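You operate a simulated robot arm through the tools that you are given. There is no shell and no other tool. Be economical: measure what you need, move in short steps, check, and stop when the job is done.

You are at the controls of a simulated robot arm. One attempt, no reset.

JOB
Blot the ink drops and rub out the pencil marks.
Fine: use the blotter and the block eraser, and put both back. Set down upright: blotter, block eraser. What is to be rubbed or washed off counts as gone when no trace of it is left.
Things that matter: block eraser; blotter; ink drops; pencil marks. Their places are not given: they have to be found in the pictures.

The check looks at the end state, three seconds after you hand in, the way a careful person would. Anything else that was tipped, shoved, dropped, spilled or broken makes it a failure.

ROBOT AND FRAMES
A 6-joint arm with a two-finger parallel gripper, fixed in place. Base frame: the origin is at the foot of the arm, x ahead of it, y to its left, z up; the work surface is at about z = 0. Units: m, degrees, N and s.
With the tool pointing down near the work surface it reaches from about 0.12 to 0.5 m from the base axis. Its first joint turns from -72.0 to 72.0 degrees. Payload 0.65 kg.
Tool frame: the origin (TCP) lies between the finger pads and is the grasp point; the fingertips stand 0.025 m ahead of it; z points along the fingers, y is the line along which they close. Largest opening 0.076 m; finger width 0.018, thickness 0.01; the body of the gripper, 0.036 by 0.078 m, starts 0.045 m behind the TCP.
Orientation is told as [roll, pitch, yaw] about the base's x, y, z axes, in that order, counted from this pose: with the fingers straight down and closing along the base's y, the tool's x points along the base's -x, its y along +y and its z along -z.

CONTROLS
- The arm moves only by the tool servo_tool. Its argument "moves" is a list of rows, each a list of 3 entries, a list of its own where there are three numbers: the turn, a rotation vector about the tool's x, y, z in degrees, then the shift along the tool's x, y, z in m, then the gripper command, from -1 (shut) to 1 (fully open), values between in proportion. In form: [[[wx, wy, wz], [tx, ty, tz], jaw], ...]. A call has 1 to 12 rows; each row is the pose to reach, as a shift and turn from the pose commanded when the call began, along the tool's axes at that moment. Rows are played at 5 a second. More than 0.05 m and 8.6 degrees between two rows, or a gripper value outside its range, and nothing of the call is played. Where a pose cannot be reached the arm comes as near as it can. A force on the tool above 60 N (or 10 N above the force at the start of the call, whichever is more), or a blocked arm, ends the call early, and 0.2 s more pass. The fingers move at their own pace (about 0.108 m/s each) and stop on an object; they squeeze with about 35 N. The grip force told is the motor's: it shows also when the fingers shut on nothing. Time passes only in rows, and 0.2 s behind the last, so rows that repeat a pose let the fingers close. It gives the time, the measured TCP pose, the force on the tool (base axes), the opening and the grip force at its end, in the units of the frame above (readings bear some noise), with the torque about the TCP (base axes, N m) and any sound that the robot's microphone picked up, and new pictures: "views" is both (left out), scene, wrist or none.
- Cameras (640 x 400 px; columns grow to the right, rows downward): "scene" is fixed at [0.0611, 0.274, 0.4098]; the picture's right is [-0.74, -0.68, 0.00], its down [-0.34, 0.37, -0.86] and it looks along [0.58, -0.63, -0.51] (base axes); focal length 270 px, centre (320, 200). "wrist" rides on the gripper at [0.058, 0.011, -0.081] in the tool frame; the picture's right is [-0.18, 0.98, 0.00], its down [-0.75, -0.14, -0.64] and it looks along [-0.63, -0.12, 0.77] (tool axes); focal length 243 px, centre (320, 200).
- probe_pixels(camera, pixels): for up to 12 pixels [column, row] of the newest picture of that camera ("zoom" is the newest enlarged one), the place [x, y, z] in the base frame of the surface seen there, good to about 0.003 m. No time passes.
- inspect(camera, box): a new picture of the part [left, top, right, bottom] of that camera's present view, enlarged. No time passes.
- finish_job(): hands the job in; it is judged then, once.

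Go step by step. Measure first, check grasps and placings, and put right what went wrong. The budget is 80 turns and 200 pictures, counting those below and the enlarged ones. Unless the task says otherwise, let go and move clear before handing in, and close with one line.

The tools are called after "Call:" as name(argument=value, ...) on one line, values as JSON. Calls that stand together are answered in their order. servo_tool: Moves the arm, as the interface text tells. Its arguments: {"type":"object","properties":{"moves":{"type":"array","items":{"type":"array"}},"views":{"type":"string","enum":["both","scene","wrist","none"]}},"required":["moves"]} The other tools are called the same way: probe_pixels (camera, pixels) gives the place of the surface under pixels of a picture; inspect (camera, box) takes an enlarged picture of a part of a camera's view; finish_job () hands the job in.

At the start:

```text
t: 0.0
ee_pos: [0.2744, -0.1094, 0.3003]
tool_rot: [0.0, 0.0, 0.1]
contact_force: [0.3, -0.2, 0.1]
wrist_torque: [0.0, -0.01, -0.02]
opening: 0.0761
grip_force: 0.1
```

scene: 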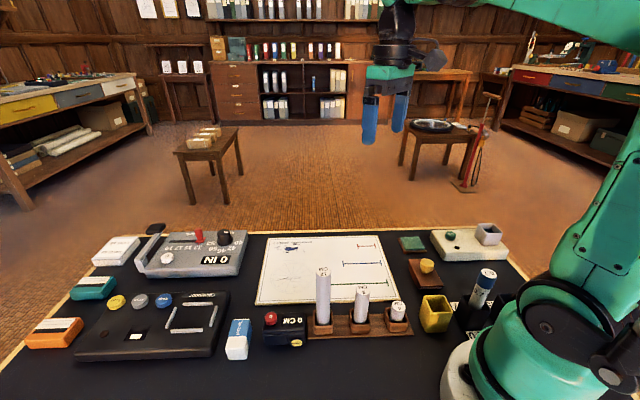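
wrist: 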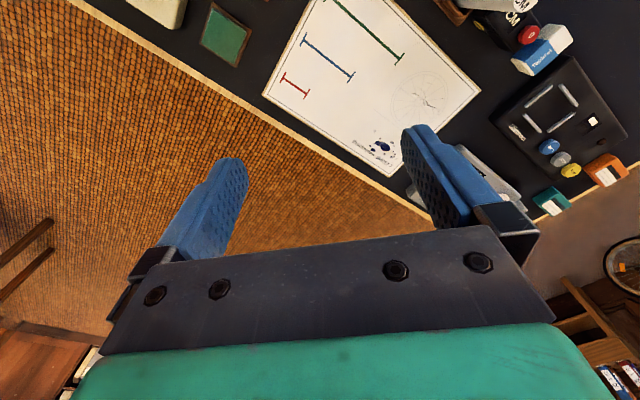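

The scene shows a paper sheet around (325,268) with ink drops near (290,248), an eraser at (238,338), and possibly a blotter at (412,243) or (427,270). I'll zoom in on these.

Call:
inspect(camera="scene", box=[240, 225, 420, 337])

Call:
inspect(camera="scene", box=[380, 220, 540, 320])

Call:
inspect(camera="wrist", box=[260, 0, 640, 220])

Call:
inspect(camera="scene", box=[20, 220, 320, 380])

```text
3.56 times, centred on (330, 281) of scene
```

zoom: 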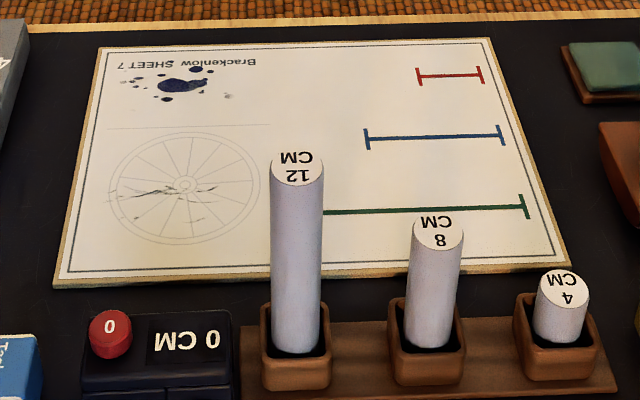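

```text
4.00 times, centred on (460, 270) of scene
```

zoom: 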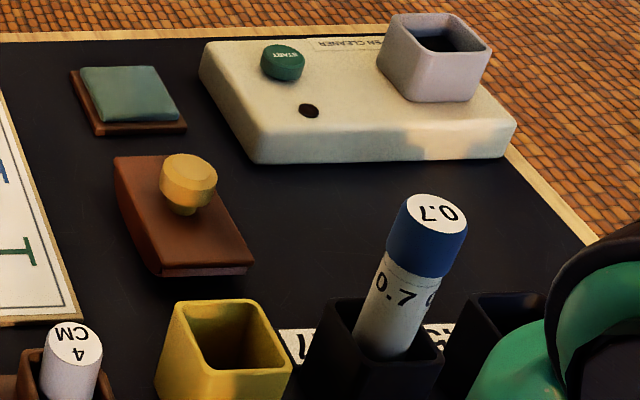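

```text
1.68 times, centred on (450, 110) of wrist
```

zoom: 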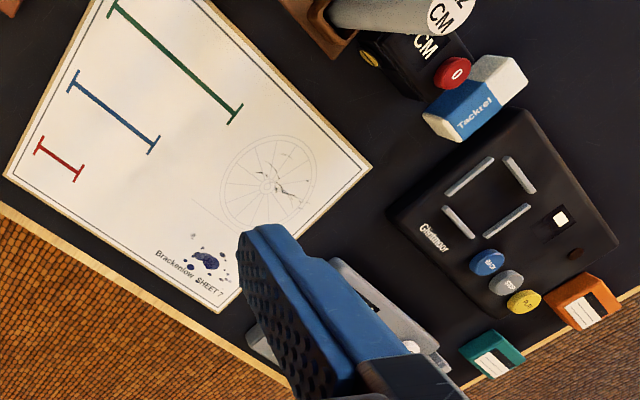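

```text
2.13 times, centred on (170, 300) of scene
```

zoom: 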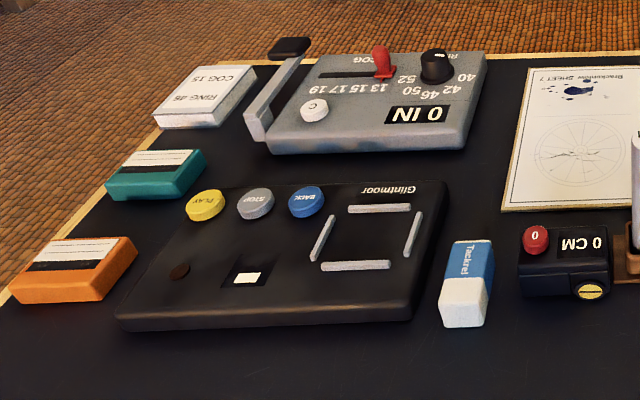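

The rocker blotter (brown with a yellow knob) is at (427,270), and the eraser is white with a blue sleeve at (238,338). The ink is around (290,248), and the pencil scribbles are on the wheel drawing. I'll probe their places.

Call:
probe_pixels(camera="scene", pixels=[[427, 262], [427, 267], [409, 260], [429, 259], [421, 288], [441, 286], [420, 275], [438, 275], [432, 282]])

Call:
probe_pixels(camera="scene", pixels=[[232, 320], [249, 320], [227, 340], [245, 342], [228, 358], [244, 360], [238, 330], [291, 249], [295, 244], [304, 252], [285, 279], [297, 278]])

Call:
inspect(camera="scene", box=[262, 232, 326, 272])

Call:
inspect(camera="scene", box=[260, 256, 324, 296])

```text
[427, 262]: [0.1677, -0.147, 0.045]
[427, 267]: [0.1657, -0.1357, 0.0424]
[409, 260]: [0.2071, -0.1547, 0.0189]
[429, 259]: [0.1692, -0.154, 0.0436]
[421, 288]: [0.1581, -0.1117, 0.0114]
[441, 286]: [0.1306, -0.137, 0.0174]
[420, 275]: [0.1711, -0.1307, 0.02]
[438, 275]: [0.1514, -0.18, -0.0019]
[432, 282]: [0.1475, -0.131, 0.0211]
```

```text
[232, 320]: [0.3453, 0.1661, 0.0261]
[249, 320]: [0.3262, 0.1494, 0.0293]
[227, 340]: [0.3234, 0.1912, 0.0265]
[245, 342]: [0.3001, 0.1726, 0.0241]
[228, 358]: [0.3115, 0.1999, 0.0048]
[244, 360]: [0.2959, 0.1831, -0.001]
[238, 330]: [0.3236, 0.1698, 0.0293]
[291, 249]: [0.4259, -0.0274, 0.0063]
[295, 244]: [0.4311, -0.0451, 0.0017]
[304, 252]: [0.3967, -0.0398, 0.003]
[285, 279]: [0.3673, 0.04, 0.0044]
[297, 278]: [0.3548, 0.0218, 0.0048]
```

```text
10.00 times, centred on (294, 252) of scene
```

zoom: 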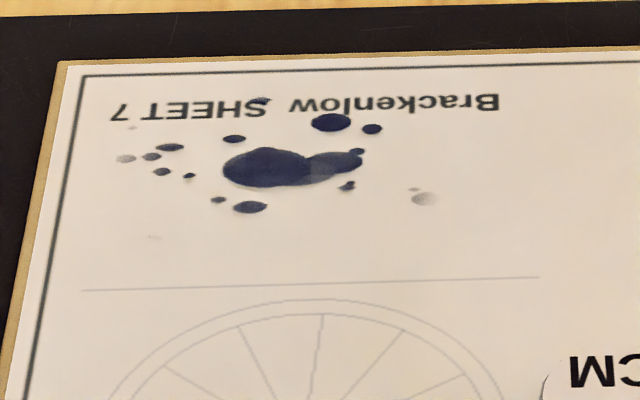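

```text
10.00 times, centred on (292, 276) of scene
```

zoom: 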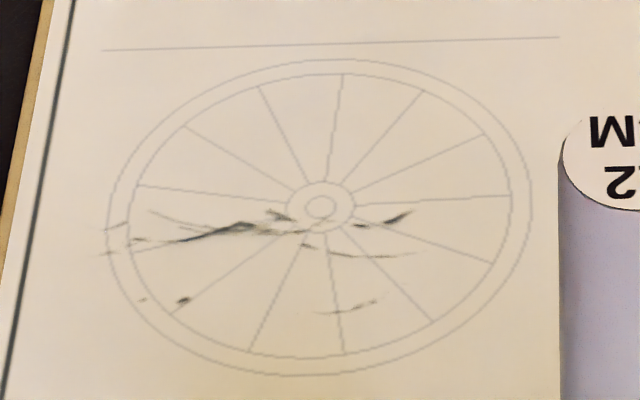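

I'll probe the extents of the ink and the pencil marks, and find the pad edges and the paper edges.

Call:
probe_pixels(camera="scene", pixels=[[273.5, 247.8], [299.2, 244.8], [304.5, 251.8], [287, 252.8], [275.2, 244.7], [288, 242], [277.5, 255.7], [289, 248.8]])

Call:
probe_pixels(camera="scene", pixels=[[270, 281.4], [300.5, 277.4], [278, 286], [293, 287.2], [301, 281.5], [275, 277.2], [274, 286], [300, 286], [269, 238], [257, 303], [379, 235], [400, 300]])

Call:
probe_pixels(camera="scene", pixels=[[408, 262], [418, 287.5], [443, 285], [430, 284], [415, 280], [415, 270], [412, 262], [420, 262], [436, 277], [427, 261], [420, 264], [434, 264]])

Call:
inspect(camera="scene", box=[400, 250, 456, 285])

```text
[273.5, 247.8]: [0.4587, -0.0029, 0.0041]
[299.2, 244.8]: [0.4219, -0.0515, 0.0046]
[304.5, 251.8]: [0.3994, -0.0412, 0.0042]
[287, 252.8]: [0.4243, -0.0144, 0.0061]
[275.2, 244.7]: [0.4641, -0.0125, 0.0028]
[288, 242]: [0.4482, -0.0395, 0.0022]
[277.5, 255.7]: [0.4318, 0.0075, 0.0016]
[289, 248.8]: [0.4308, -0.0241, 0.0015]
```

```text
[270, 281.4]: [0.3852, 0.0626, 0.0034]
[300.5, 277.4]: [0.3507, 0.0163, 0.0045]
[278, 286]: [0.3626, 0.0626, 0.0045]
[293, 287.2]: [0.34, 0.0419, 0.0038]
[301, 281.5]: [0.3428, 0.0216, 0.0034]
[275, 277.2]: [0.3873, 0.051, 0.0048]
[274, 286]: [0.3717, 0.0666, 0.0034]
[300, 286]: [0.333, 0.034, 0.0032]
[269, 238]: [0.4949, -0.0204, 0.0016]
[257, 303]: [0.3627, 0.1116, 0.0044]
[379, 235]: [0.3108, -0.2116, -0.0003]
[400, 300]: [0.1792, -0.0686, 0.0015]
```

```text
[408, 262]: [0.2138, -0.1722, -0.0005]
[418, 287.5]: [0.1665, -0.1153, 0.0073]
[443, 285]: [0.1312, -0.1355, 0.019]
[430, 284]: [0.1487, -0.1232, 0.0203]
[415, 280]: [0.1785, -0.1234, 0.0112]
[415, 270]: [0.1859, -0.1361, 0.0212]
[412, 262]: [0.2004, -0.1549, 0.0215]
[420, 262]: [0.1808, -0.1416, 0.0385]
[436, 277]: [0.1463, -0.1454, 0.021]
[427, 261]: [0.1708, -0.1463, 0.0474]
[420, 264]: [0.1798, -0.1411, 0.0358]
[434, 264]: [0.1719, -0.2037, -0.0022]
```

```text
11.43 times, centred on (428, 268) of scene
```

zoom: 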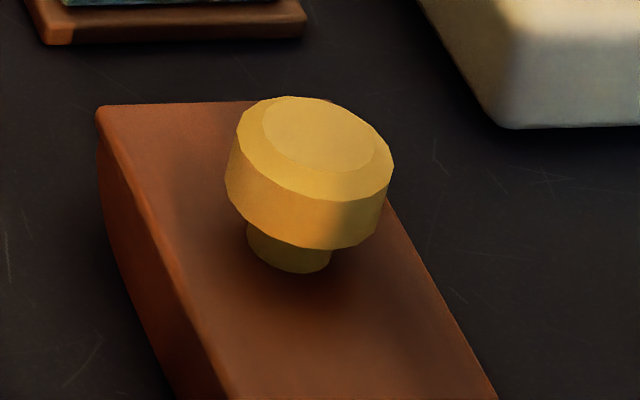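

The blotter's knob is near (0.168, -0.143), top at z 0.047, and its long axis runs at about -41°. I'll move above it with the fingers turned across its width and look with the wrist camera.

Call:
servo_tool(moves=[[[0, 0, 8], [0.02, -0.006, 0.025], 1], [[0, 0, 16], [0.04, -0.012, 0.05], 1], [[0, 0, 24], [0.06, -0.018, 0.075], 1], [[0, 0, 32], [0.08, -0.024, 0.1], 1], [[0, 0, 40], [0.1, -0.03, 0.13], 1], [[0, 0, 48], [0.107, -0.034, 0.15], 1], [[0, 0, 48], [0.107, -0.034, 0.15], 1]])

```text
t: 1.6
ee_pos: [0.1687, -0.1446, 0.1477]
tool_rot: [0.0, 0.0, -48.1]
contact_force: [0.7, 0.3, -0.4]
wrist_torque: [-0.02, 0.02, 0.02]
opening: 0.0761
grip_force: 0.0
```

scene: 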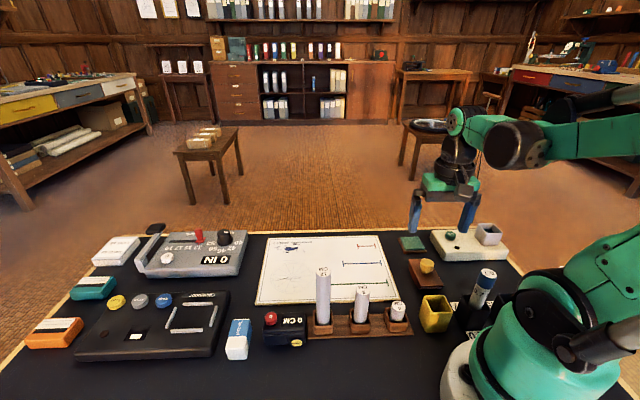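
wrist: 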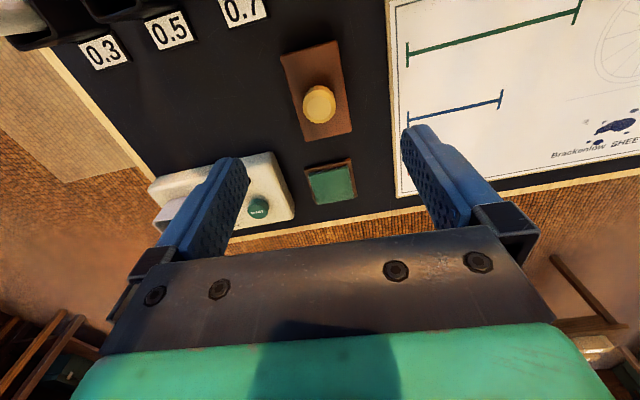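

The blotter is clear in the wrist view. I'll probe its top corners and the knob, and zoom in.

Call:
probe_pixels(camera="wrist", pixels=[[283, 57], [336, 43], [350, 129], [305, 138], [319, 90], [330, 107], [303, 110], [318, 120], [345, 100], [291, 98], [294, 95], [342, 80]])

Call:
inspect(camera="wrist", box=[250, 20, 410, 120])

Call:
inspect(camera="wrist", box=[540, 80, 640, 160])

```text
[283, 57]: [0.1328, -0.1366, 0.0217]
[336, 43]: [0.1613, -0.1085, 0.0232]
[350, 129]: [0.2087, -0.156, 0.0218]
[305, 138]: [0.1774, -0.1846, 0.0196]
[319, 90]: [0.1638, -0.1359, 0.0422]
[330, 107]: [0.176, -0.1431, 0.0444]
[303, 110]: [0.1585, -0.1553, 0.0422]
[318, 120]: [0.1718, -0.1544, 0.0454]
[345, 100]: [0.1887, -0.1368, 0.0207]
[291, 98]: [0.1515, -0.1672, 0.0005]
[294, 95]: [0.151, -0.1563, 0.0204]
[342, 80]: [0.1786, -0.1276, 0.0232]
```

```text
4.00 times, centred on (330, 70) of wrist
```

zoom: 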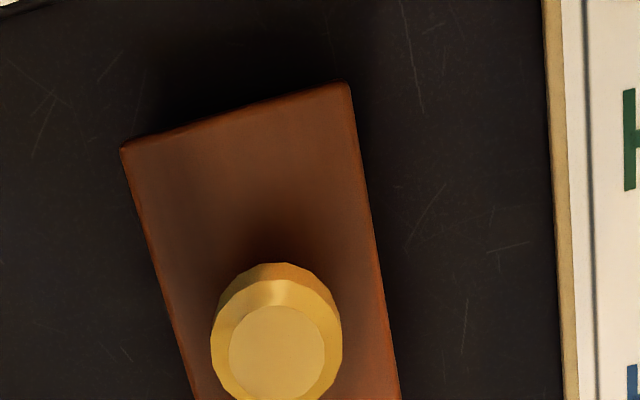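

```text
5.00 times, centred on (590, 120) of wrist
```

zoom: 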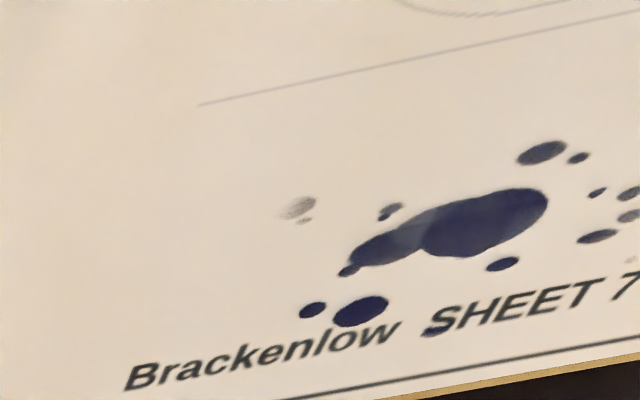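

The blotter block is 0.041 × 0.066 m, centred at (0.170, -0.1465), with its long axis at -45° and its top at z 0.021. I'll grip it by its long sides, descending with the jaw part open.

Call:
servo_tool(moves=[[[0, 0, -3], [-0.0023, -0.0002, 0.03], 0.6], [[0, 0, -3], [-0.0023, -0.0002, 0.06], 0.6], [[0, 0, -3], [-0.0023, -0.0002, 0.08], 0.6], [[0, 0, -3], [-0.0023, -0.0002, 0.08], 0.6]])

```text
t: 2.6
ee_pos: [0.1704, -0.1446, 0.0685]
tool_rot: [0.0, 0.0, -45.0]
contact_force: [-0.2, 0.4, -0.2]
wrist_torque: [0.0, 0.02, 0.0]
opening: 0.0607
grip_force: 0.1
```

scene: 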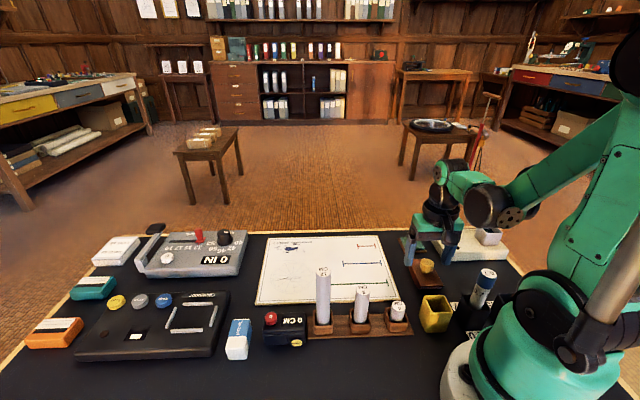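
wrist: 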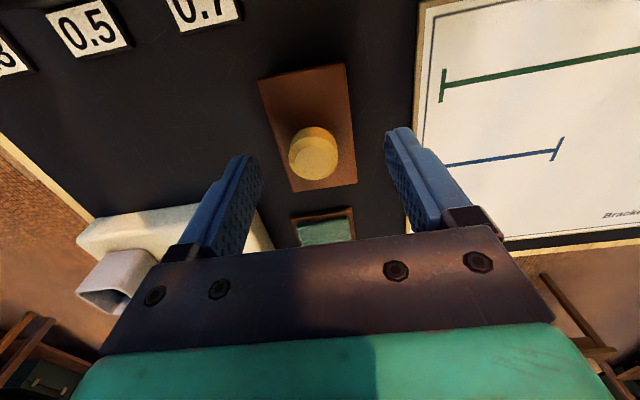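

The knob is centred between the fingers at (313,158). I'll go down to z 0.034 and close.

Call:
servo_tool(moves=[[[0, 0, 0], [-0.001, -0.001, 0.02], 0.6], [[0, 0, 0], [-0.001, -0.001, 0.0345], 0.6], [[0, 0, 0], [-0.001, -0.001, 0.0345], 0.6], [[0, 0, 0], [-0.001, -0.001, 0.0345], -1], [[0, 0, 0], [-0.001, -0.001, 0.0345], -1], [[0, 0, 0], [-0.001, -0.001, 0.0345], -1]])

```text
t: 4.0
ee_pos: [0.1692, -0.1472, 0.0355]
tool_rot: [0.1, 0.0, -45.0]
contact_force: [-0.4, 0.0, 0.2]
wrist_torque: [0.0, 0.0, 0.01]
opening: 0.043
grip_force: 34.5
```

scene: 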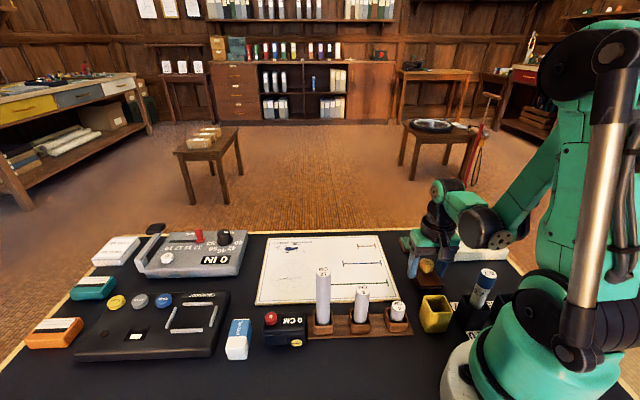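
wrist: 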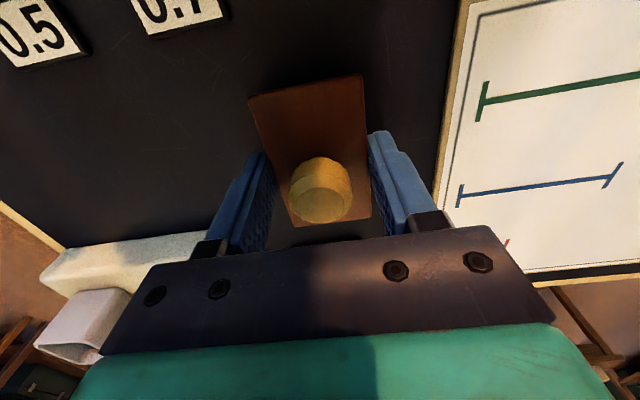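

The block is held, opening 0.043, and its home is TCP (0.169, -0.147, 0.0355). I'll lift it and look at its underside.

Call:
servo_tool(moves=[[[0, 0, 0], [0, 0, -0.03], -1], [[0, 0, 0], [0, 0, -0.07], -1], [[0, 0, 0], [0, 0, -0.1], -1], [[0, 0, 0], [0, 0, -0.1], -1]], views="scene")

Call:
inspect(camera="scene", box=[380, 170, 500, 250])

```text
t: 5.0
ee_pos: [0.1695, -0.1452, 0.1353]
tool_rot: [0.0, -0.1, -45.0]
contact_force: [0.5, -0.2, -0.6]
wrist_torque: [0.0, -0.02, -0.04]
opening: 0.0431
grip_force: 34.8
```

scene: 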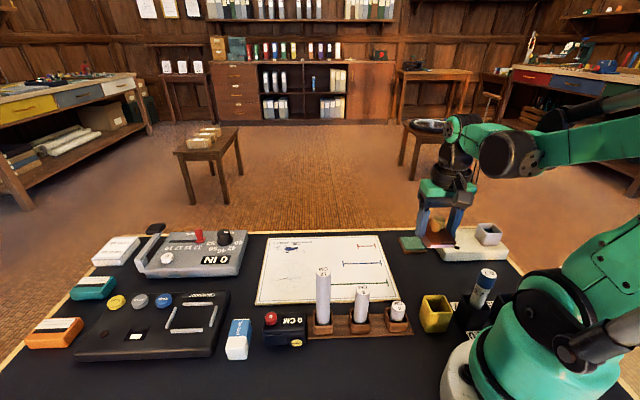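

```text
5.00 times, centred on (440, 210) of scene
```

zoom: 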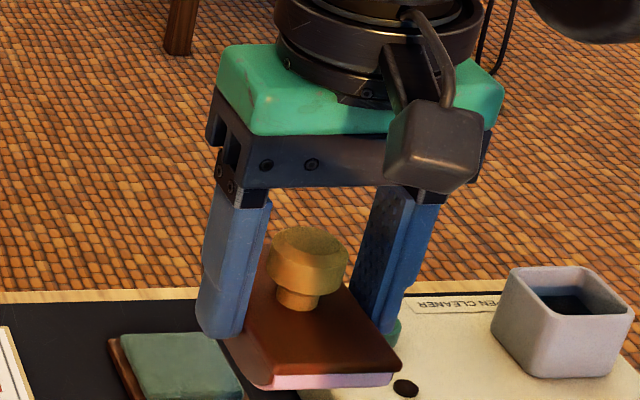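

The underside is a pale absorbent pad, slightly curved. In the sheet's 45° frame (tool -x = a, tool y = b) the ink spans a .30–.345 and b .253–.322. I'll carry the blotter over the first half.

Call:
servo_tool(moves=[[[0, 0, 0], [-0.0166, 0.042, 0], -1], [[0, 0, 0], [-0.033, 0.084, 0], -1], [[0, 0, 0], [-0.05, 0.126, 0], -1], [[0, 0, 0], [-0.066, 0.168, 0], -1], [[0, 0, 0], [-0.083, 0.21, 0], -1], [[0, 0, 0], [-0.0995, 0.2528, 0], -1], [[0, 0, 0], [-0.0995, 0.2528, 0.04], -1], [[0, 0, 0], [-0.0995, 0.2528, 0.07], -1], [[0, 0, 0], [-0.0995, 0.2528, 0.07], -1]])

```text
t: 7.0
ee_pos: [0.4141, -0.0379, 0.0648]
tool_rot: [0.0, 0.0, -45.0]
contact_force: [-0.4, 0.6, -0.3]
wrist_torque: [0.0, -0.03, 0.03]
opening: 0.0427
grip_force: 34.7
```

scene: 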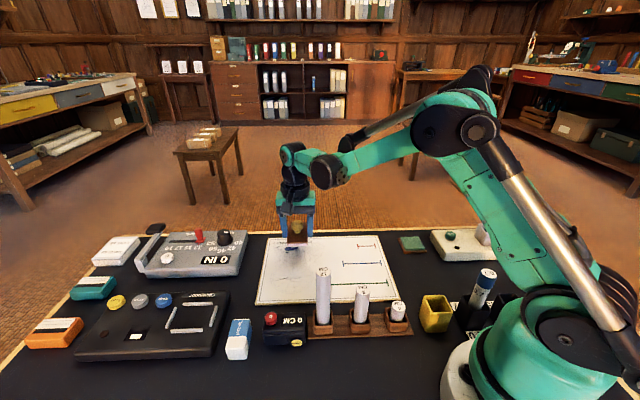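
wrist: 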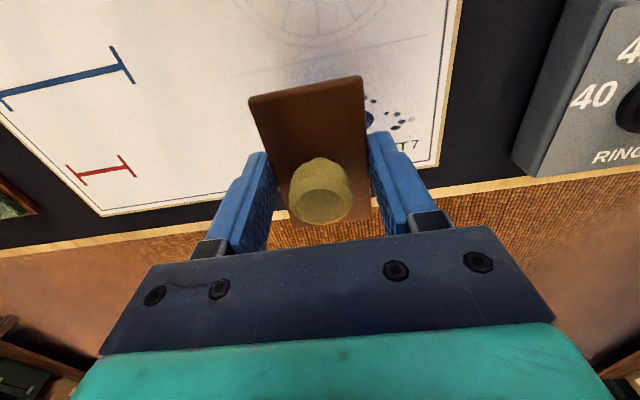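

The blotter is over the left part of the ink. I'll lower it and press gently.

Call:
servo_tool(moves=[[[0, 0, 0], [0, 0, 0.015], -1], [[0, 0, 0], [0, 0, 0.023], -1], [[0, 0, 0], [0, 0, 0.026], -1], [[0, 0, 0], [0, 0, 0.028], -1], [[0, 0, 0], [0, 0, 0.028], -1]], views="wrist")

```text
t: 8.2
ee_pos: [0.4175, -0.0368, 0.0372]
tool_rot: [0.0, 0.0, -45.0]
contact_force: [-4.2, -2.2, 28.7]
wrist_torque: [-0.03, 0.1, -0.01]
opening: 0.0432
grip_force: 35.0
```

wrist: 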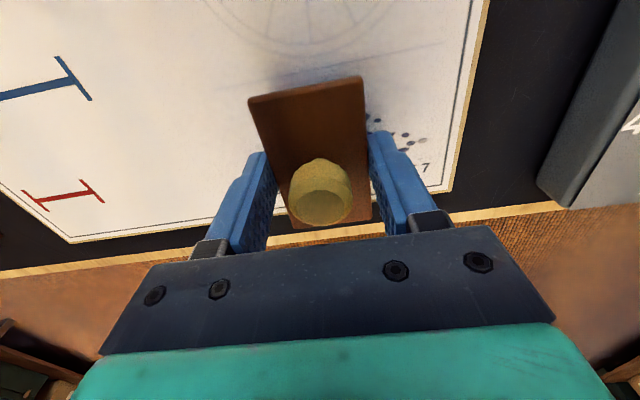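

Contact is firm at 28 N. I'll lift and look at what it did.

Call:
servo_tool(moves=[[[0, 0, 0], [0, 0, -0.03], -1], [[0, 0, 0], [0, 0, -0.07], -1], [[0, 0, 0], [0, 0, -0.11], -1], [[0, 0, 0], [0, 0, -0.11], -1]], views="scene")

Call:
inspect(camera="scene", box=[262, 192, 342, 272])

```text
t: 9.2
ee_pos: [0.4165, -0.04, 0.1484]
tool_rot: [-0.1, 0.0, -45.1]
contact_force: [0.3, -0.3, -0.5]
wrist_torque: [-0.01, -0.02, 0.01]
opening: 0.043
grip_force: 35.5
```

scene: 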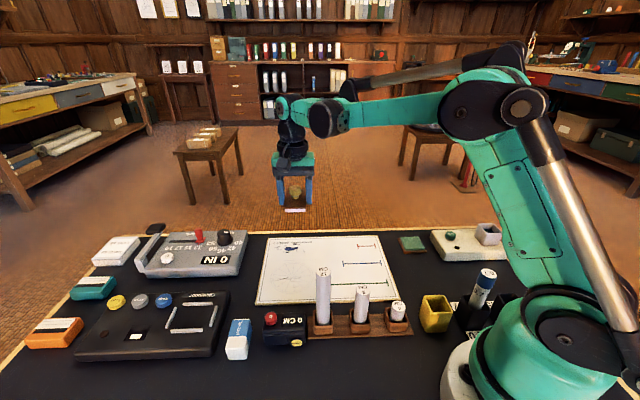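

```text
5.00 times, centred on (302, 232) of scene
```

zoom: 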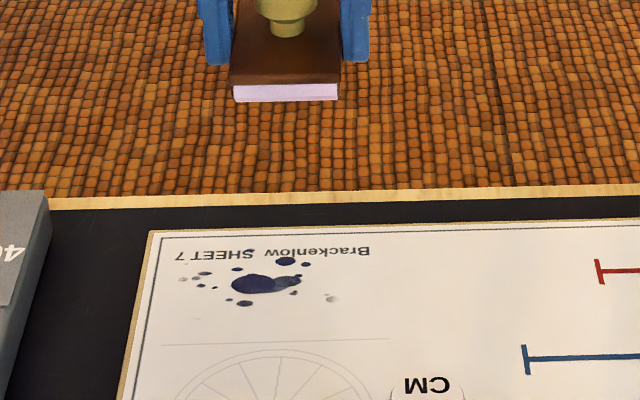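

Call:
inspect(camera="scene", box=[262, 232, 326, 272])

```text
10.00 times, centred on (294, 252) of scene
```

zoom: 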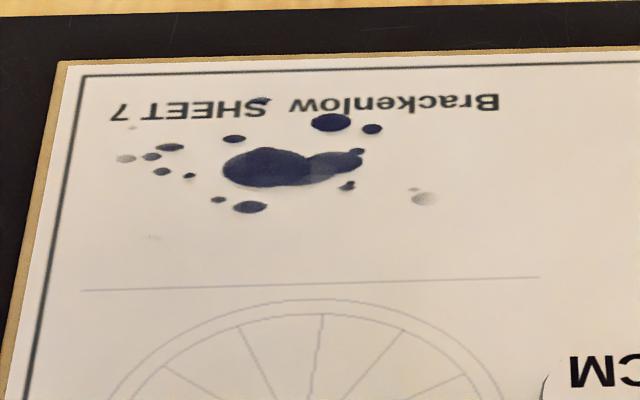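

The ink is unchanged after a brief press. I'll press again centred on the big drop, hold longer, and lift to check.

Call:
servo_tool(moves=[[[0, 0, 0], [0, 0.018, 0.04], -1], [[0, 0, 0], [0, 0.018, 0.085], -1], [[0, 0, 0], [0, 0.018, 0.105], -1], [[0, 0, 0], [0, 0.018, 0.1095], -1], [[0, 0, 0], [0, 0.018, 0.1095], -1], [[0, 0, 0], [0, 0.018, 0.1095], -1], [[0, 0, 0], [0, 0.018, 0.1095], -1], [[0, 0, 0], [0, 0.018, 0.1095], -1], [[0, 0, 0], [0, 0.018, 0.1095], -1], [[0, 0, 0], [0, 0.018, 0.1095], -1], [[0, 0, 0], [0, 0.018, 0.1095], -1], [[0, 0, 0], [0, 0.018, 0.1095], -1]], views="scene")

Call:
servo_tool(moves=[[[0, 0, 0], [0, 0, -0.03], -1], [[0, 0, 0], [0, 0, -0.07], -1], [[0, 0, 0], [0, 0, -0.11], -1], [[0, 0, 0], [0, 0, -0.11], -1]], views="scene")

Call:
inspect(camera="scene", box=[262, 232, 326, 272])

```text
t: 11.8
ee_pos: [0.429, -0.0244, 0.0386]
tool_rot: [0.0, 0.1, -45.0]
contact_force: [0.0, 0.7, -0.5]
wrist_torque: [0.0, 0.01, 0.0]
opening: 0.0429
grip_force: 34.8
```

scene: 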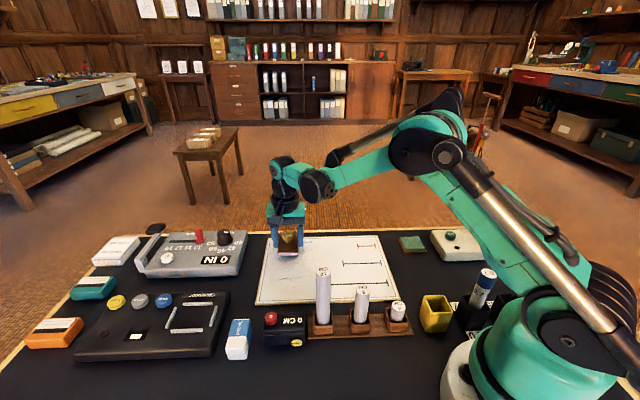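

```text
t: 12.8
ee_pos: [0.4282, -0.0288, 0.1515]
tool_rot: [-0.1, 0.0, -45.0]
contact_force: [-0.2, -0.1, -0.4]
wrist_torque: [0.01, 0.0, 0.01]
opening: 0.0428
grip_force: 34.8
```

scene: 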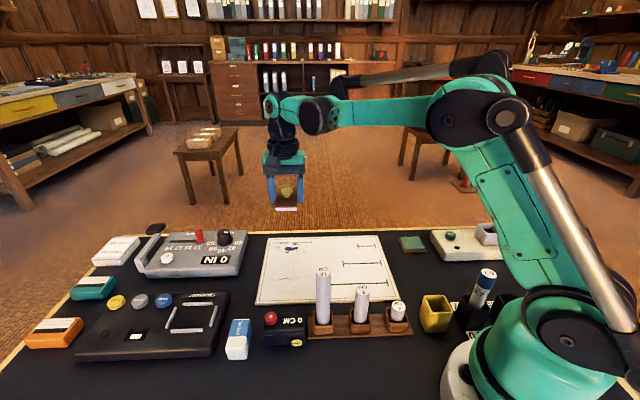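

```text
10.00 times, centred on (294, 252) of scene
```

zoom: 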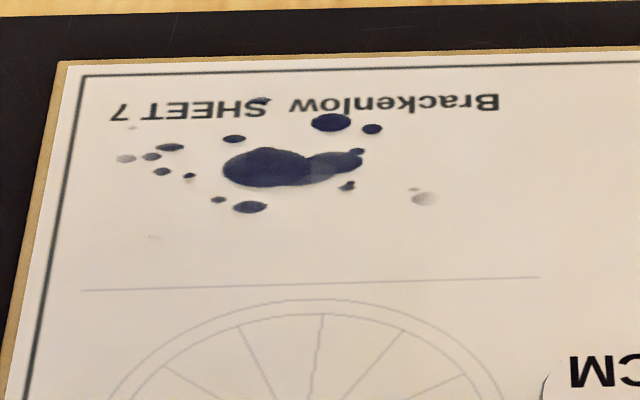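

That hold didn't actually touch (about 0 N). I'll repeat it at the depth that gave 28 N, hold, then lift and look.

Call:
servo_tool(moves=[[[0, 0, 0], [0, 0, 0.045], -1], [[0, 0, 0], [0, 0, 0.09], -1], [[0, 0, 0], [0, 0, 0.107], -1], [[0, 0, 0], [0, 0, 0.1105], -1], [[0, 0, 0], [0, 0, 0.1105], -1], [[0, 0, 0], [0, 0, 0.1105], -1], [[0, 0, 0], [0, 0, 0.1105], -1], [[0, 0, 0], [0, 0, 0.1105], -1], [[0, 0, 0], [0, 0, 0.1105], -1]], views="none")

Call:
servo_tool(moves=[[[0, 0, 0], [0, 0, -0.03], -1], [[0, 0, 0], [0, 0, -0.07], -1], [[0, 0, 0], [0, 0, -0.11], -1], [[0, 0, 0], [0, 0, -0.11], -1]], views="scene")

Call:
inspect(camera="scene", box=[262, 232, 326, 272])

```text
t: 14.8
ee_pos: [0.4284, -0.0284, 0.0381]
tool_rot: [0.1, 0.0, -45.0]
contact_force: [0.3, 0.5, -0.1]
wrist_torque: [-0.02, -0.02, 0.0]
opening: 0.0431
grip_force: 35.0
```

```text
t: 15.8
ee_pos: [0.4333, -0.0249, 0.1475]
tool_rot: [0.0, 0.0, -45.0]
contact_force: [0.2, 0.1, -0.1]
wrist_torque: [-0.01, -0.02, -0.02]
opening: 0.043
grip_force: 35.1
```

scene: 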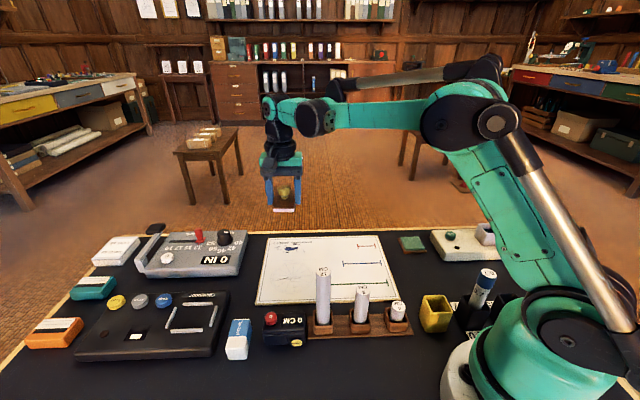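

```text
10.00 times, centred on (294, 252) of scene
```

zoom: 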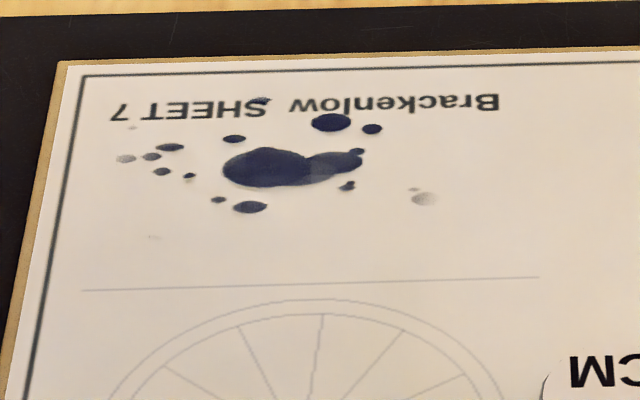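

Still no contact, so the block probably slipped up a little in the first press. I'll go about 1.5 mm deeper and read the force.

Call:
servo_tool(moves=[[[0, 0, 0], [0, 0, 0.045], -1], [[0, 0, 0], [0, 0, 0.09], -1], [[0, 0, 0], [0, 0, 0.107], -1], [[0, 0, 0], [0, 0, 0.1115], -1], [[0, 0, 0], [0, 0, 0.1115], -1]], views="none")

Call:
servo_tool(moves=[[[0, 0, 0], [0, 0, 0.001], -1], [[0, 0, 0], [0, 0, 0.001], -1], [[0, 0, 0], [0, 0, 0.001], -1]], views="none")

```text
t: 17.0
ee_pos: [0.4312, -0.0224, 0.0372]
tool_rot: [0.0, 0.1, -45.0]
contact_force: [-2.1, 3.5, 28.2]
wrist_torque: [-0.03, 0.01, -0.02]
opening: 0.0431
grip_force: 35.1
```

```text
t: 17.8
ee_pos: [0.4318, -0.0243, 0.0354]
tool_rot: [0.0, -0.1, -45.0]
contact_force: [1.9, 5.9, 27.2]
wrist_torque: [0.12, -0.03, -0.01]
opening: 0.043
grip_force: 34.7
```

The force saturates near 28 N, which is the slip limit of the grip. I'll hold here for a second, then lift and look.

Call:
servo_tool(moves=[[[0, 0, 0], [0, 0, 0], -1], [[0, 0, 0], [0, 0, 0], -1], [[0, 0, 0], [0, 0, 0], -1], [[0, 0, 0], [0, 0, 0], -1], [[0, 0, 0], [0, 0, 0], -1], [[0, 0, 0], [0, 0, 0], -1]], views="none")

Call:
servo_tool(moves=[[[0, 0, 0], [0, 0, -0.03], -1], [[0, 0, 0], [0, 0, -0.07], -1], [[0, 0, 0], [0, 0, -0.11], -1], [[0, 0, 0], [0, 0, -0.11], -1]], views="scene")

Call:
inspect(camera="scene", box=[262, 232, 326, 272])

```text
t: 19.2
ee_pos: [0.4309, -0.0243, 0.035]
tool_rot: [0.0, 0.0, -45.0]
contact_force: [1.1, 3.5, 17.6]
wrist_torque: [0.09, -0.07, 0.01]
opening: 0.0431
grip_force: 35.0
```

```text
t: 20.2
ee_pos: [0.4333, -0.0238, 0.1449]
tool_rot: [0.0, 0.0, -45.0]
contact_force: [-0.8, -0.5, 0.5]
wrist_torque: [0.01, 0.02, 0.0]
opening: 0.0428
grip_force: 34.6
```

scene: 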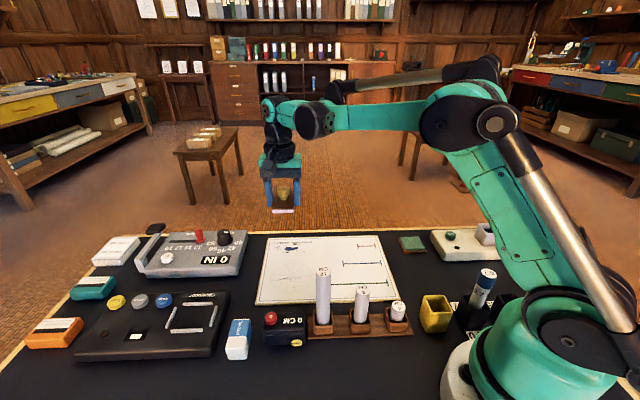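

```text
10.00 times, centred on (294, 252) of scene
```

zoom: 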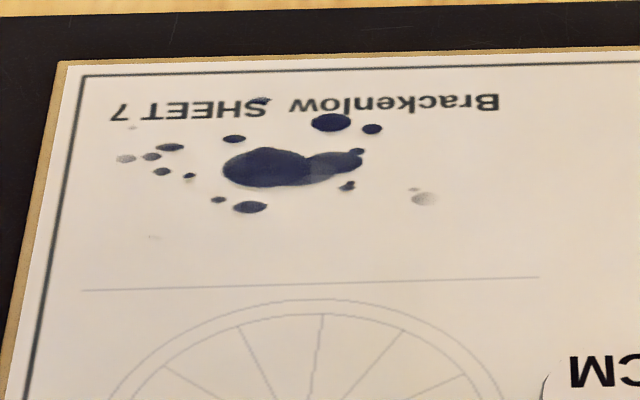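

Pressing alone changes nothing. I'll turn the blotter to see its side profile and find out whether the base is curved (a rocker).

Call:
servo_tool(moves=[[[0, 0, -8], [0, 0, 0], -1], [[0, 0, -16], [0, 0, 0], -1], [[0, 0, -24], [0, 0, 0], -1], [[0, 0, -32], [0, 0, 0], -1], [[0, 0, -40], [0, 0, 0], -1], [[0, 0, -48], [0, 0, 0], -1], [[0, 0, -56], [0, 0, 0], -1], [[0, 0, -64], [0, 0, 0], -1], [[0, 0, -72], [0, 0, 0], -1], [[0, 0, -80], [0, 0, 0], -1], [[0, 0, -88], [0, 0, 0], -1], [[0, 0, -90], [0, 0, 0], -1]], views="scene")

Call:
inspect(camera="scene", box=[250, 150, 330, 230])

```text
t: 22.8
ee_pos: [0.4306, -0.0246, 0.1459]
tool_rot: [0.1, 0.0, 45.1]
contact_force: [-0.1, -0.3, -0.7]
wrist_torque: [0.0, -0.03, 0.01]
opening: 0.0428
grip_force: 35.3
```

scene: 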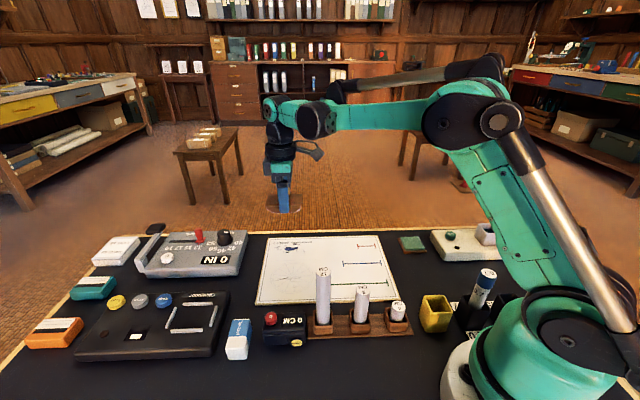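

```text
5.00 times, centred on (290, 190) of scene
```

zoom: 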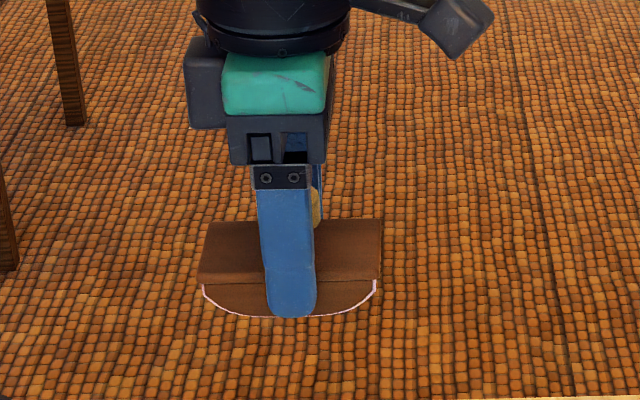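

The base is clearly a rocker (curved arc in the side view), so it has to be rolled over the ink. In this orientation it rolls along the line of drops, so I'll lower it to contact here at a≈.328.

Call:
servo_tool(moves=[[[0, 0, 0], [0, -0.006, 0.045], -1], [[0, 0, 0], [0, -0.006, 0.09], -1], [[0, 0, 0], [0, -0.006, 0.106], -1], [[0, 0, 0], [0, -0.006, 0.1095], -1], [[0, 0, 0], [0, -0.006, 0.1095], -1]], views="wrist")

```text
t: 24.0
ee_pos: [0.4347, -0.0295, 0.0359]
tool_rot: [0.0, 0.1, 44.9]
contact_force: [-0.2, -1.3, -0.6]
wrist_torque: [-0.02, 0.0, 0.02]
opening: 0.0428
grip_force: 35.1
```

wrist: 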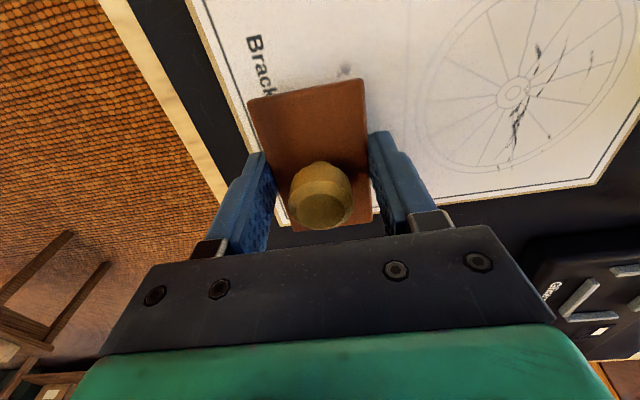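

Just above contact. I'll press about 1 mm more and roll ±24°.

Call:
servo_tool(moves=[[[0, 0, 0], [0, 0, 0.0012], -1], [[0, 8, 0], [-0.0043, 0, 0.001], -1], [[0, 16, 0], [-0.0087, 0, 0.0004], -1], [[0, 24, 0], [-0.0132, 0, -0.0006], -1], [[0, 16, 0], [-0.0087, 0, 0.0004], -1], [[0, 8, 0], [-0.0043, 0, 0.001], -1], [[0, 0, 0], [0, 0, 0.0012], -1], [[0, -8, 0], [0.0043, 0, 0.001], -1], [[0, -16, 0], [0.0087, 0, 0.0004], -1], [[0, -24, 0], [0.0132, 0, -0.0006], -1], [[0, -16, 0], [0.0087, 0, 0.0004], -1], [[0, -8, 0], [0.0043, 0, 0.001], -1]], views="none")

Call:
servo_tool(moves=[[[0, 8, 0], [-0.0043, 0, -0.02], -1], [[0, 8, 0], [-0.0043, 0, -0.07], -1], [[0, 8, 0], [-0.0043, 0, -0.11], -1], [[0, 8, 0], [-0.0043, 0, -0.11], -1]], views="scene")

Call:
inspect(camera="scene", box=[262, 232, 326, 272])

Call:
inspect(camera="scene", box=[250, 150, 330, 230])

```text
t: 26.6
ee_pos: [0.4321, -0.0329, 0.0346]
tool_rot: [-0.1, -7.8, 44.9]
contact_force: [0.7, -0.5, -1.1]
wrist_torque: [0.02, 0.01, 0.0]
opening: 0.0432
grip_force: 34.6
```

```text
t: 27.6
ee_pos: [0.4263, -0.0411, 0.1405]
tool_rot: [0.0, 0.0, 44.9]
contact_force: [-0.1, -0.3, 0.2]
wrist_torque: [0.0, 0.01, 0.0]
opening: 0.0434
grip_force: 34.6
```

scene: 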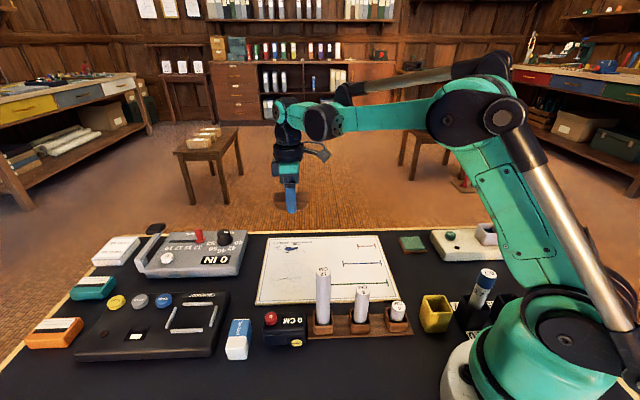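

```text
10.00 times, centred on (294, 252) of scene
```

zoom: 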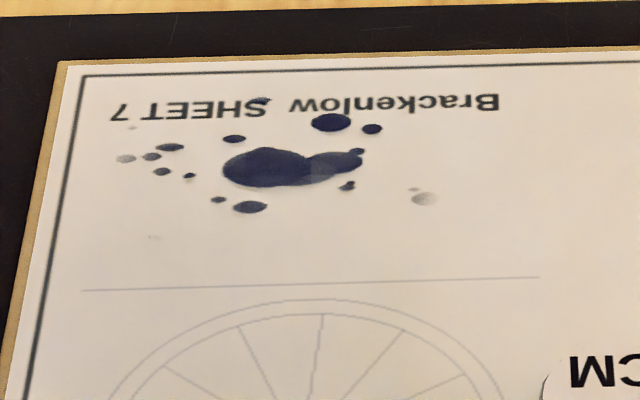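

```text
5.00 times, centred on (290, 190) of scene
```

zoom: 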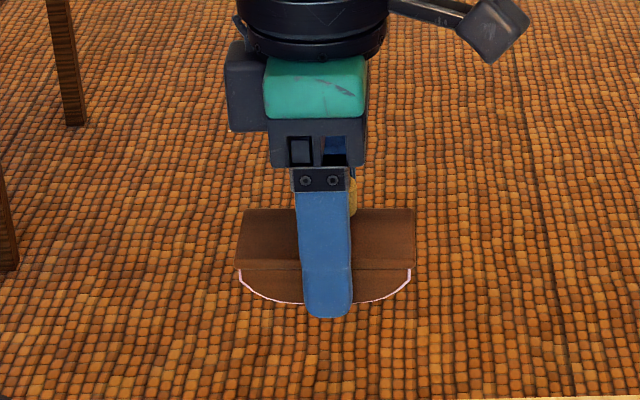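

The block has slipped several millimetres up in the side grip, and the ink is unchanged. I'll take it home and regrip it by the knob, with the fingertips bearing on the block so it can't slip. First step is carrying it above its home.

Call:
servo_tool(moves=[[[0, 0, 8], [0.0233, 0.0097, 0], -1], [[0, 0, 16], [0.0466, 0.0194, 0], -1], [[0, 0, 24], [0.07, 0.0291, 0], -1], [[0, 0, 32], [0.0934, 0.0388, 0], -1], [[0, 0, 40], [0.1167, 0.0485, 0], -1], [[0, 0, 48], [0.14, 0.0582, 0], -1], [[0, 0, 56], [0.1634, 0.068, 0], -1], [[0, 0, 64], [0.1867, 0.0777, 0], -1], [[0, 0, 72], [0.21, 0.0874, 0], -1], [[0, 0, 80], [0.2334, 0.0971, 0], -1], [[0, 0, 88], [0.2568, 0.1068, 0], -1], [[0, 0, 90], [0.2568, 0.1068, 0], -1]], views="none")

Call:
servo_tool(moves=[[[0, 0, 0], [0, 0, 0.04], -1], [[0, 0, 0], [0, 0, 0.08], -1], [[0, 0, 0], [0, 0, 0.08], -1]])

Call:
inspect(camera="scene", box=[390, 220, 470, 300])

```text
t: 30.2
ee_pos: [0.1662, -0.1447, 0.1437]
tool_rot: [0.1, 0.1, -45.1]
contact_force: [-0.7, -0.2, -1.0]
wrist_torque: [-0.01, -0.02, -0.01]
opening: 0.0432
grip_force: 35.0
```

```text
t: 31.0
ee_pos: [0.1652, -0.1465, 0.0623]
tool_rot: [0.0, 0.0, -45.1]
contact_force: [0.0, 0.2, -1.0]
wrist_torque: [-0.01, 0.0, 0.02]
opening: 0.0432
grip_force: 35.1
```

scene: 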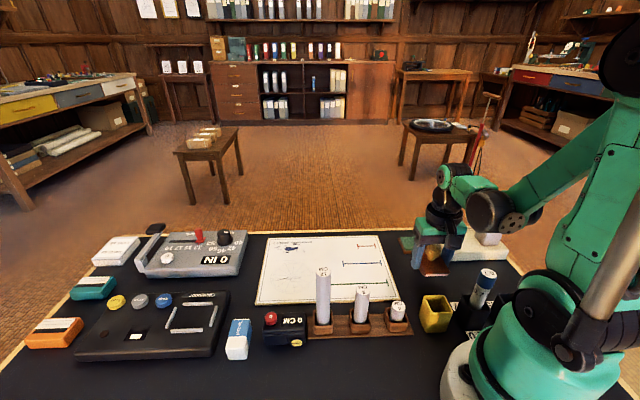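
wrist: 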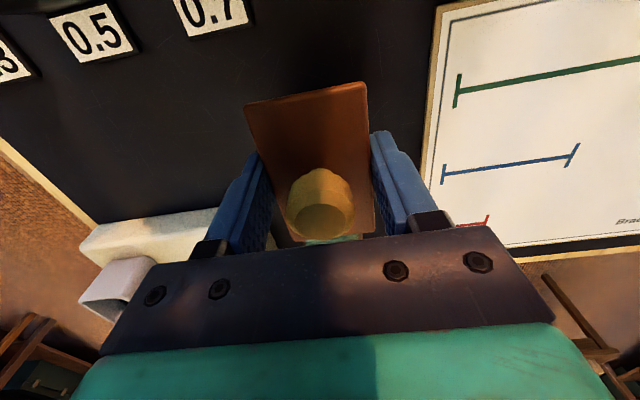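

```text
5.00 times, centred on (430, 260) of scene
```

zoom: 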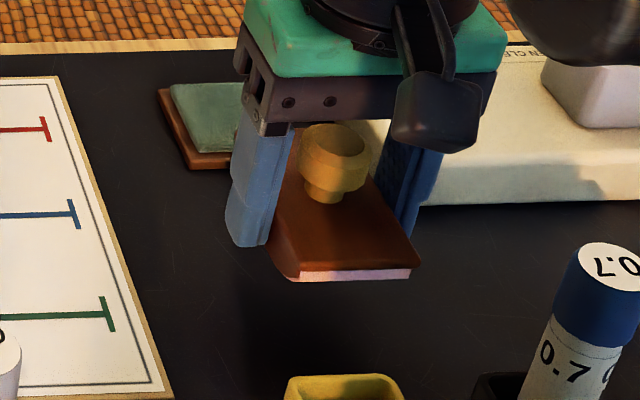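

I'll probe the held block's top to learn its height and tilt before setting it down.

Call:
probe_pixels(camera="wrist", pixels=[[255, 108], [360, 90], [285, 215], [368, 205], [310, 140], [320, 220]])

```text
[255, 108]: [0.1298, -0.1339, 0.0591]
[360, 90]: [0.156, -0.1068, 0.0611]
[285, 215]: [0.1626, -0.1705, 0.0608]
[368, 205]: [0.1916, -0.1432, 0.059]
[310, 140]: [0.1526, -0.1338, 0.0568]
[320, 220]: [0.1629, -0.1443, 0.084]
```

The block is level, but it has ridden up so the fingertips are about 1.5 mm below the pad. I'll lower it to just above the table at home and open.

Call:
servo_tool(moves=[[[0, 0, 0], [-0.0033, 0.0024, 0.015], -1], [[0, 0, 0], [-0.0033, 0.0024, 0.028], -1], [[0, 0, 0], [-0.0033, 0.0024, 0.034], -1], [[0, 0, 0], [-0.0033, 0.0024, 0.035], -1], [[0, 0, 0], [-0.0033, 0.0024, 0.035], -1]], views="scene")

Call:
inspect(camera="scene", box=[390, 240, 470, 300])

```text
t: 32.2
ee_pos: [0.1699, -0.1484, 0.0296]
tool_rot: [0.0, 0.0, -45.0]
contact_force: [0.4, 0.1, -1.4]
wrist_torque: [0.01, -0.02, 0.0]
opening: 0.0435
grip_force: 35.4
```

scene: 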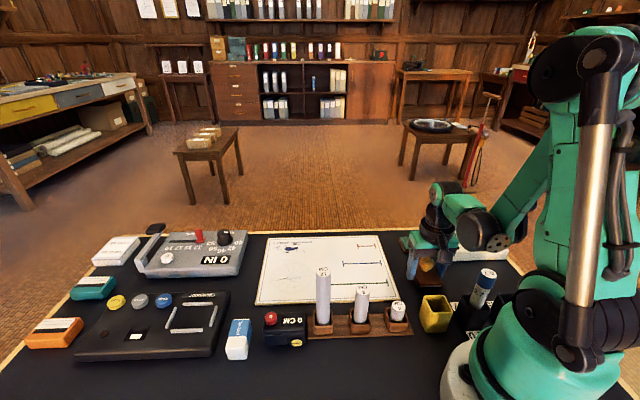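

```text
6.67 times, centred on (430, 270) of scene
```

zoom: 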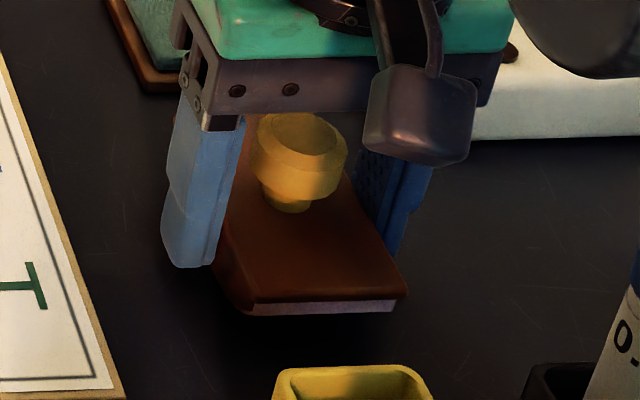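

Nearly down, with no contact yet. I'll lower 2.5 mm more, open part way, and rise.

Call:
servo_tool(moves=[[[0, 0, 0], [0, 0, 0.0025], -1], [[0, 0, 0], [0, 0, 0.0025], -1], [[0, 0, 0], [0, 0, 0.0025], 0.3], [[0, 0, 0], [0, 0, 0.0025], 0.6], [[0, 0, 0], [0, 0, 0.0025], 0.6], [[0, 0, 0], [0, 0, -0.03], 0.6], [[0, 0, 0], [0, 0, -0.07], 0.6], [[0, 0, 0], [0, 0, -0.1], 0.8], [[0, 0, 0], [0, 0, -0.1], 0.8]])

```text
t: 34.2
ee_pos: [0.172, -0.1484, 0.1286]
tool_rot: [0.1, 0.0, -45.0]
contact_force: [-0.7, -0.6, 0.5]
wrist_torque: [0.01, 0.01, -0.02]
opening: 0.0684
grip_force: 0.0
```

scene: 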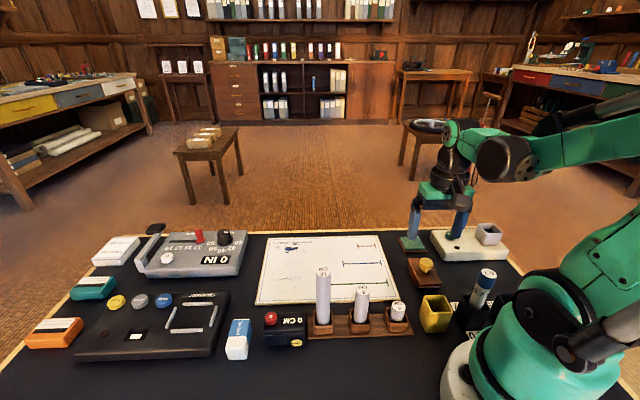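
wrist: 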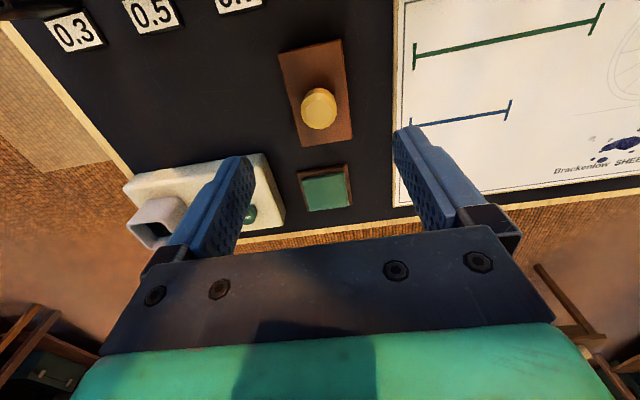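

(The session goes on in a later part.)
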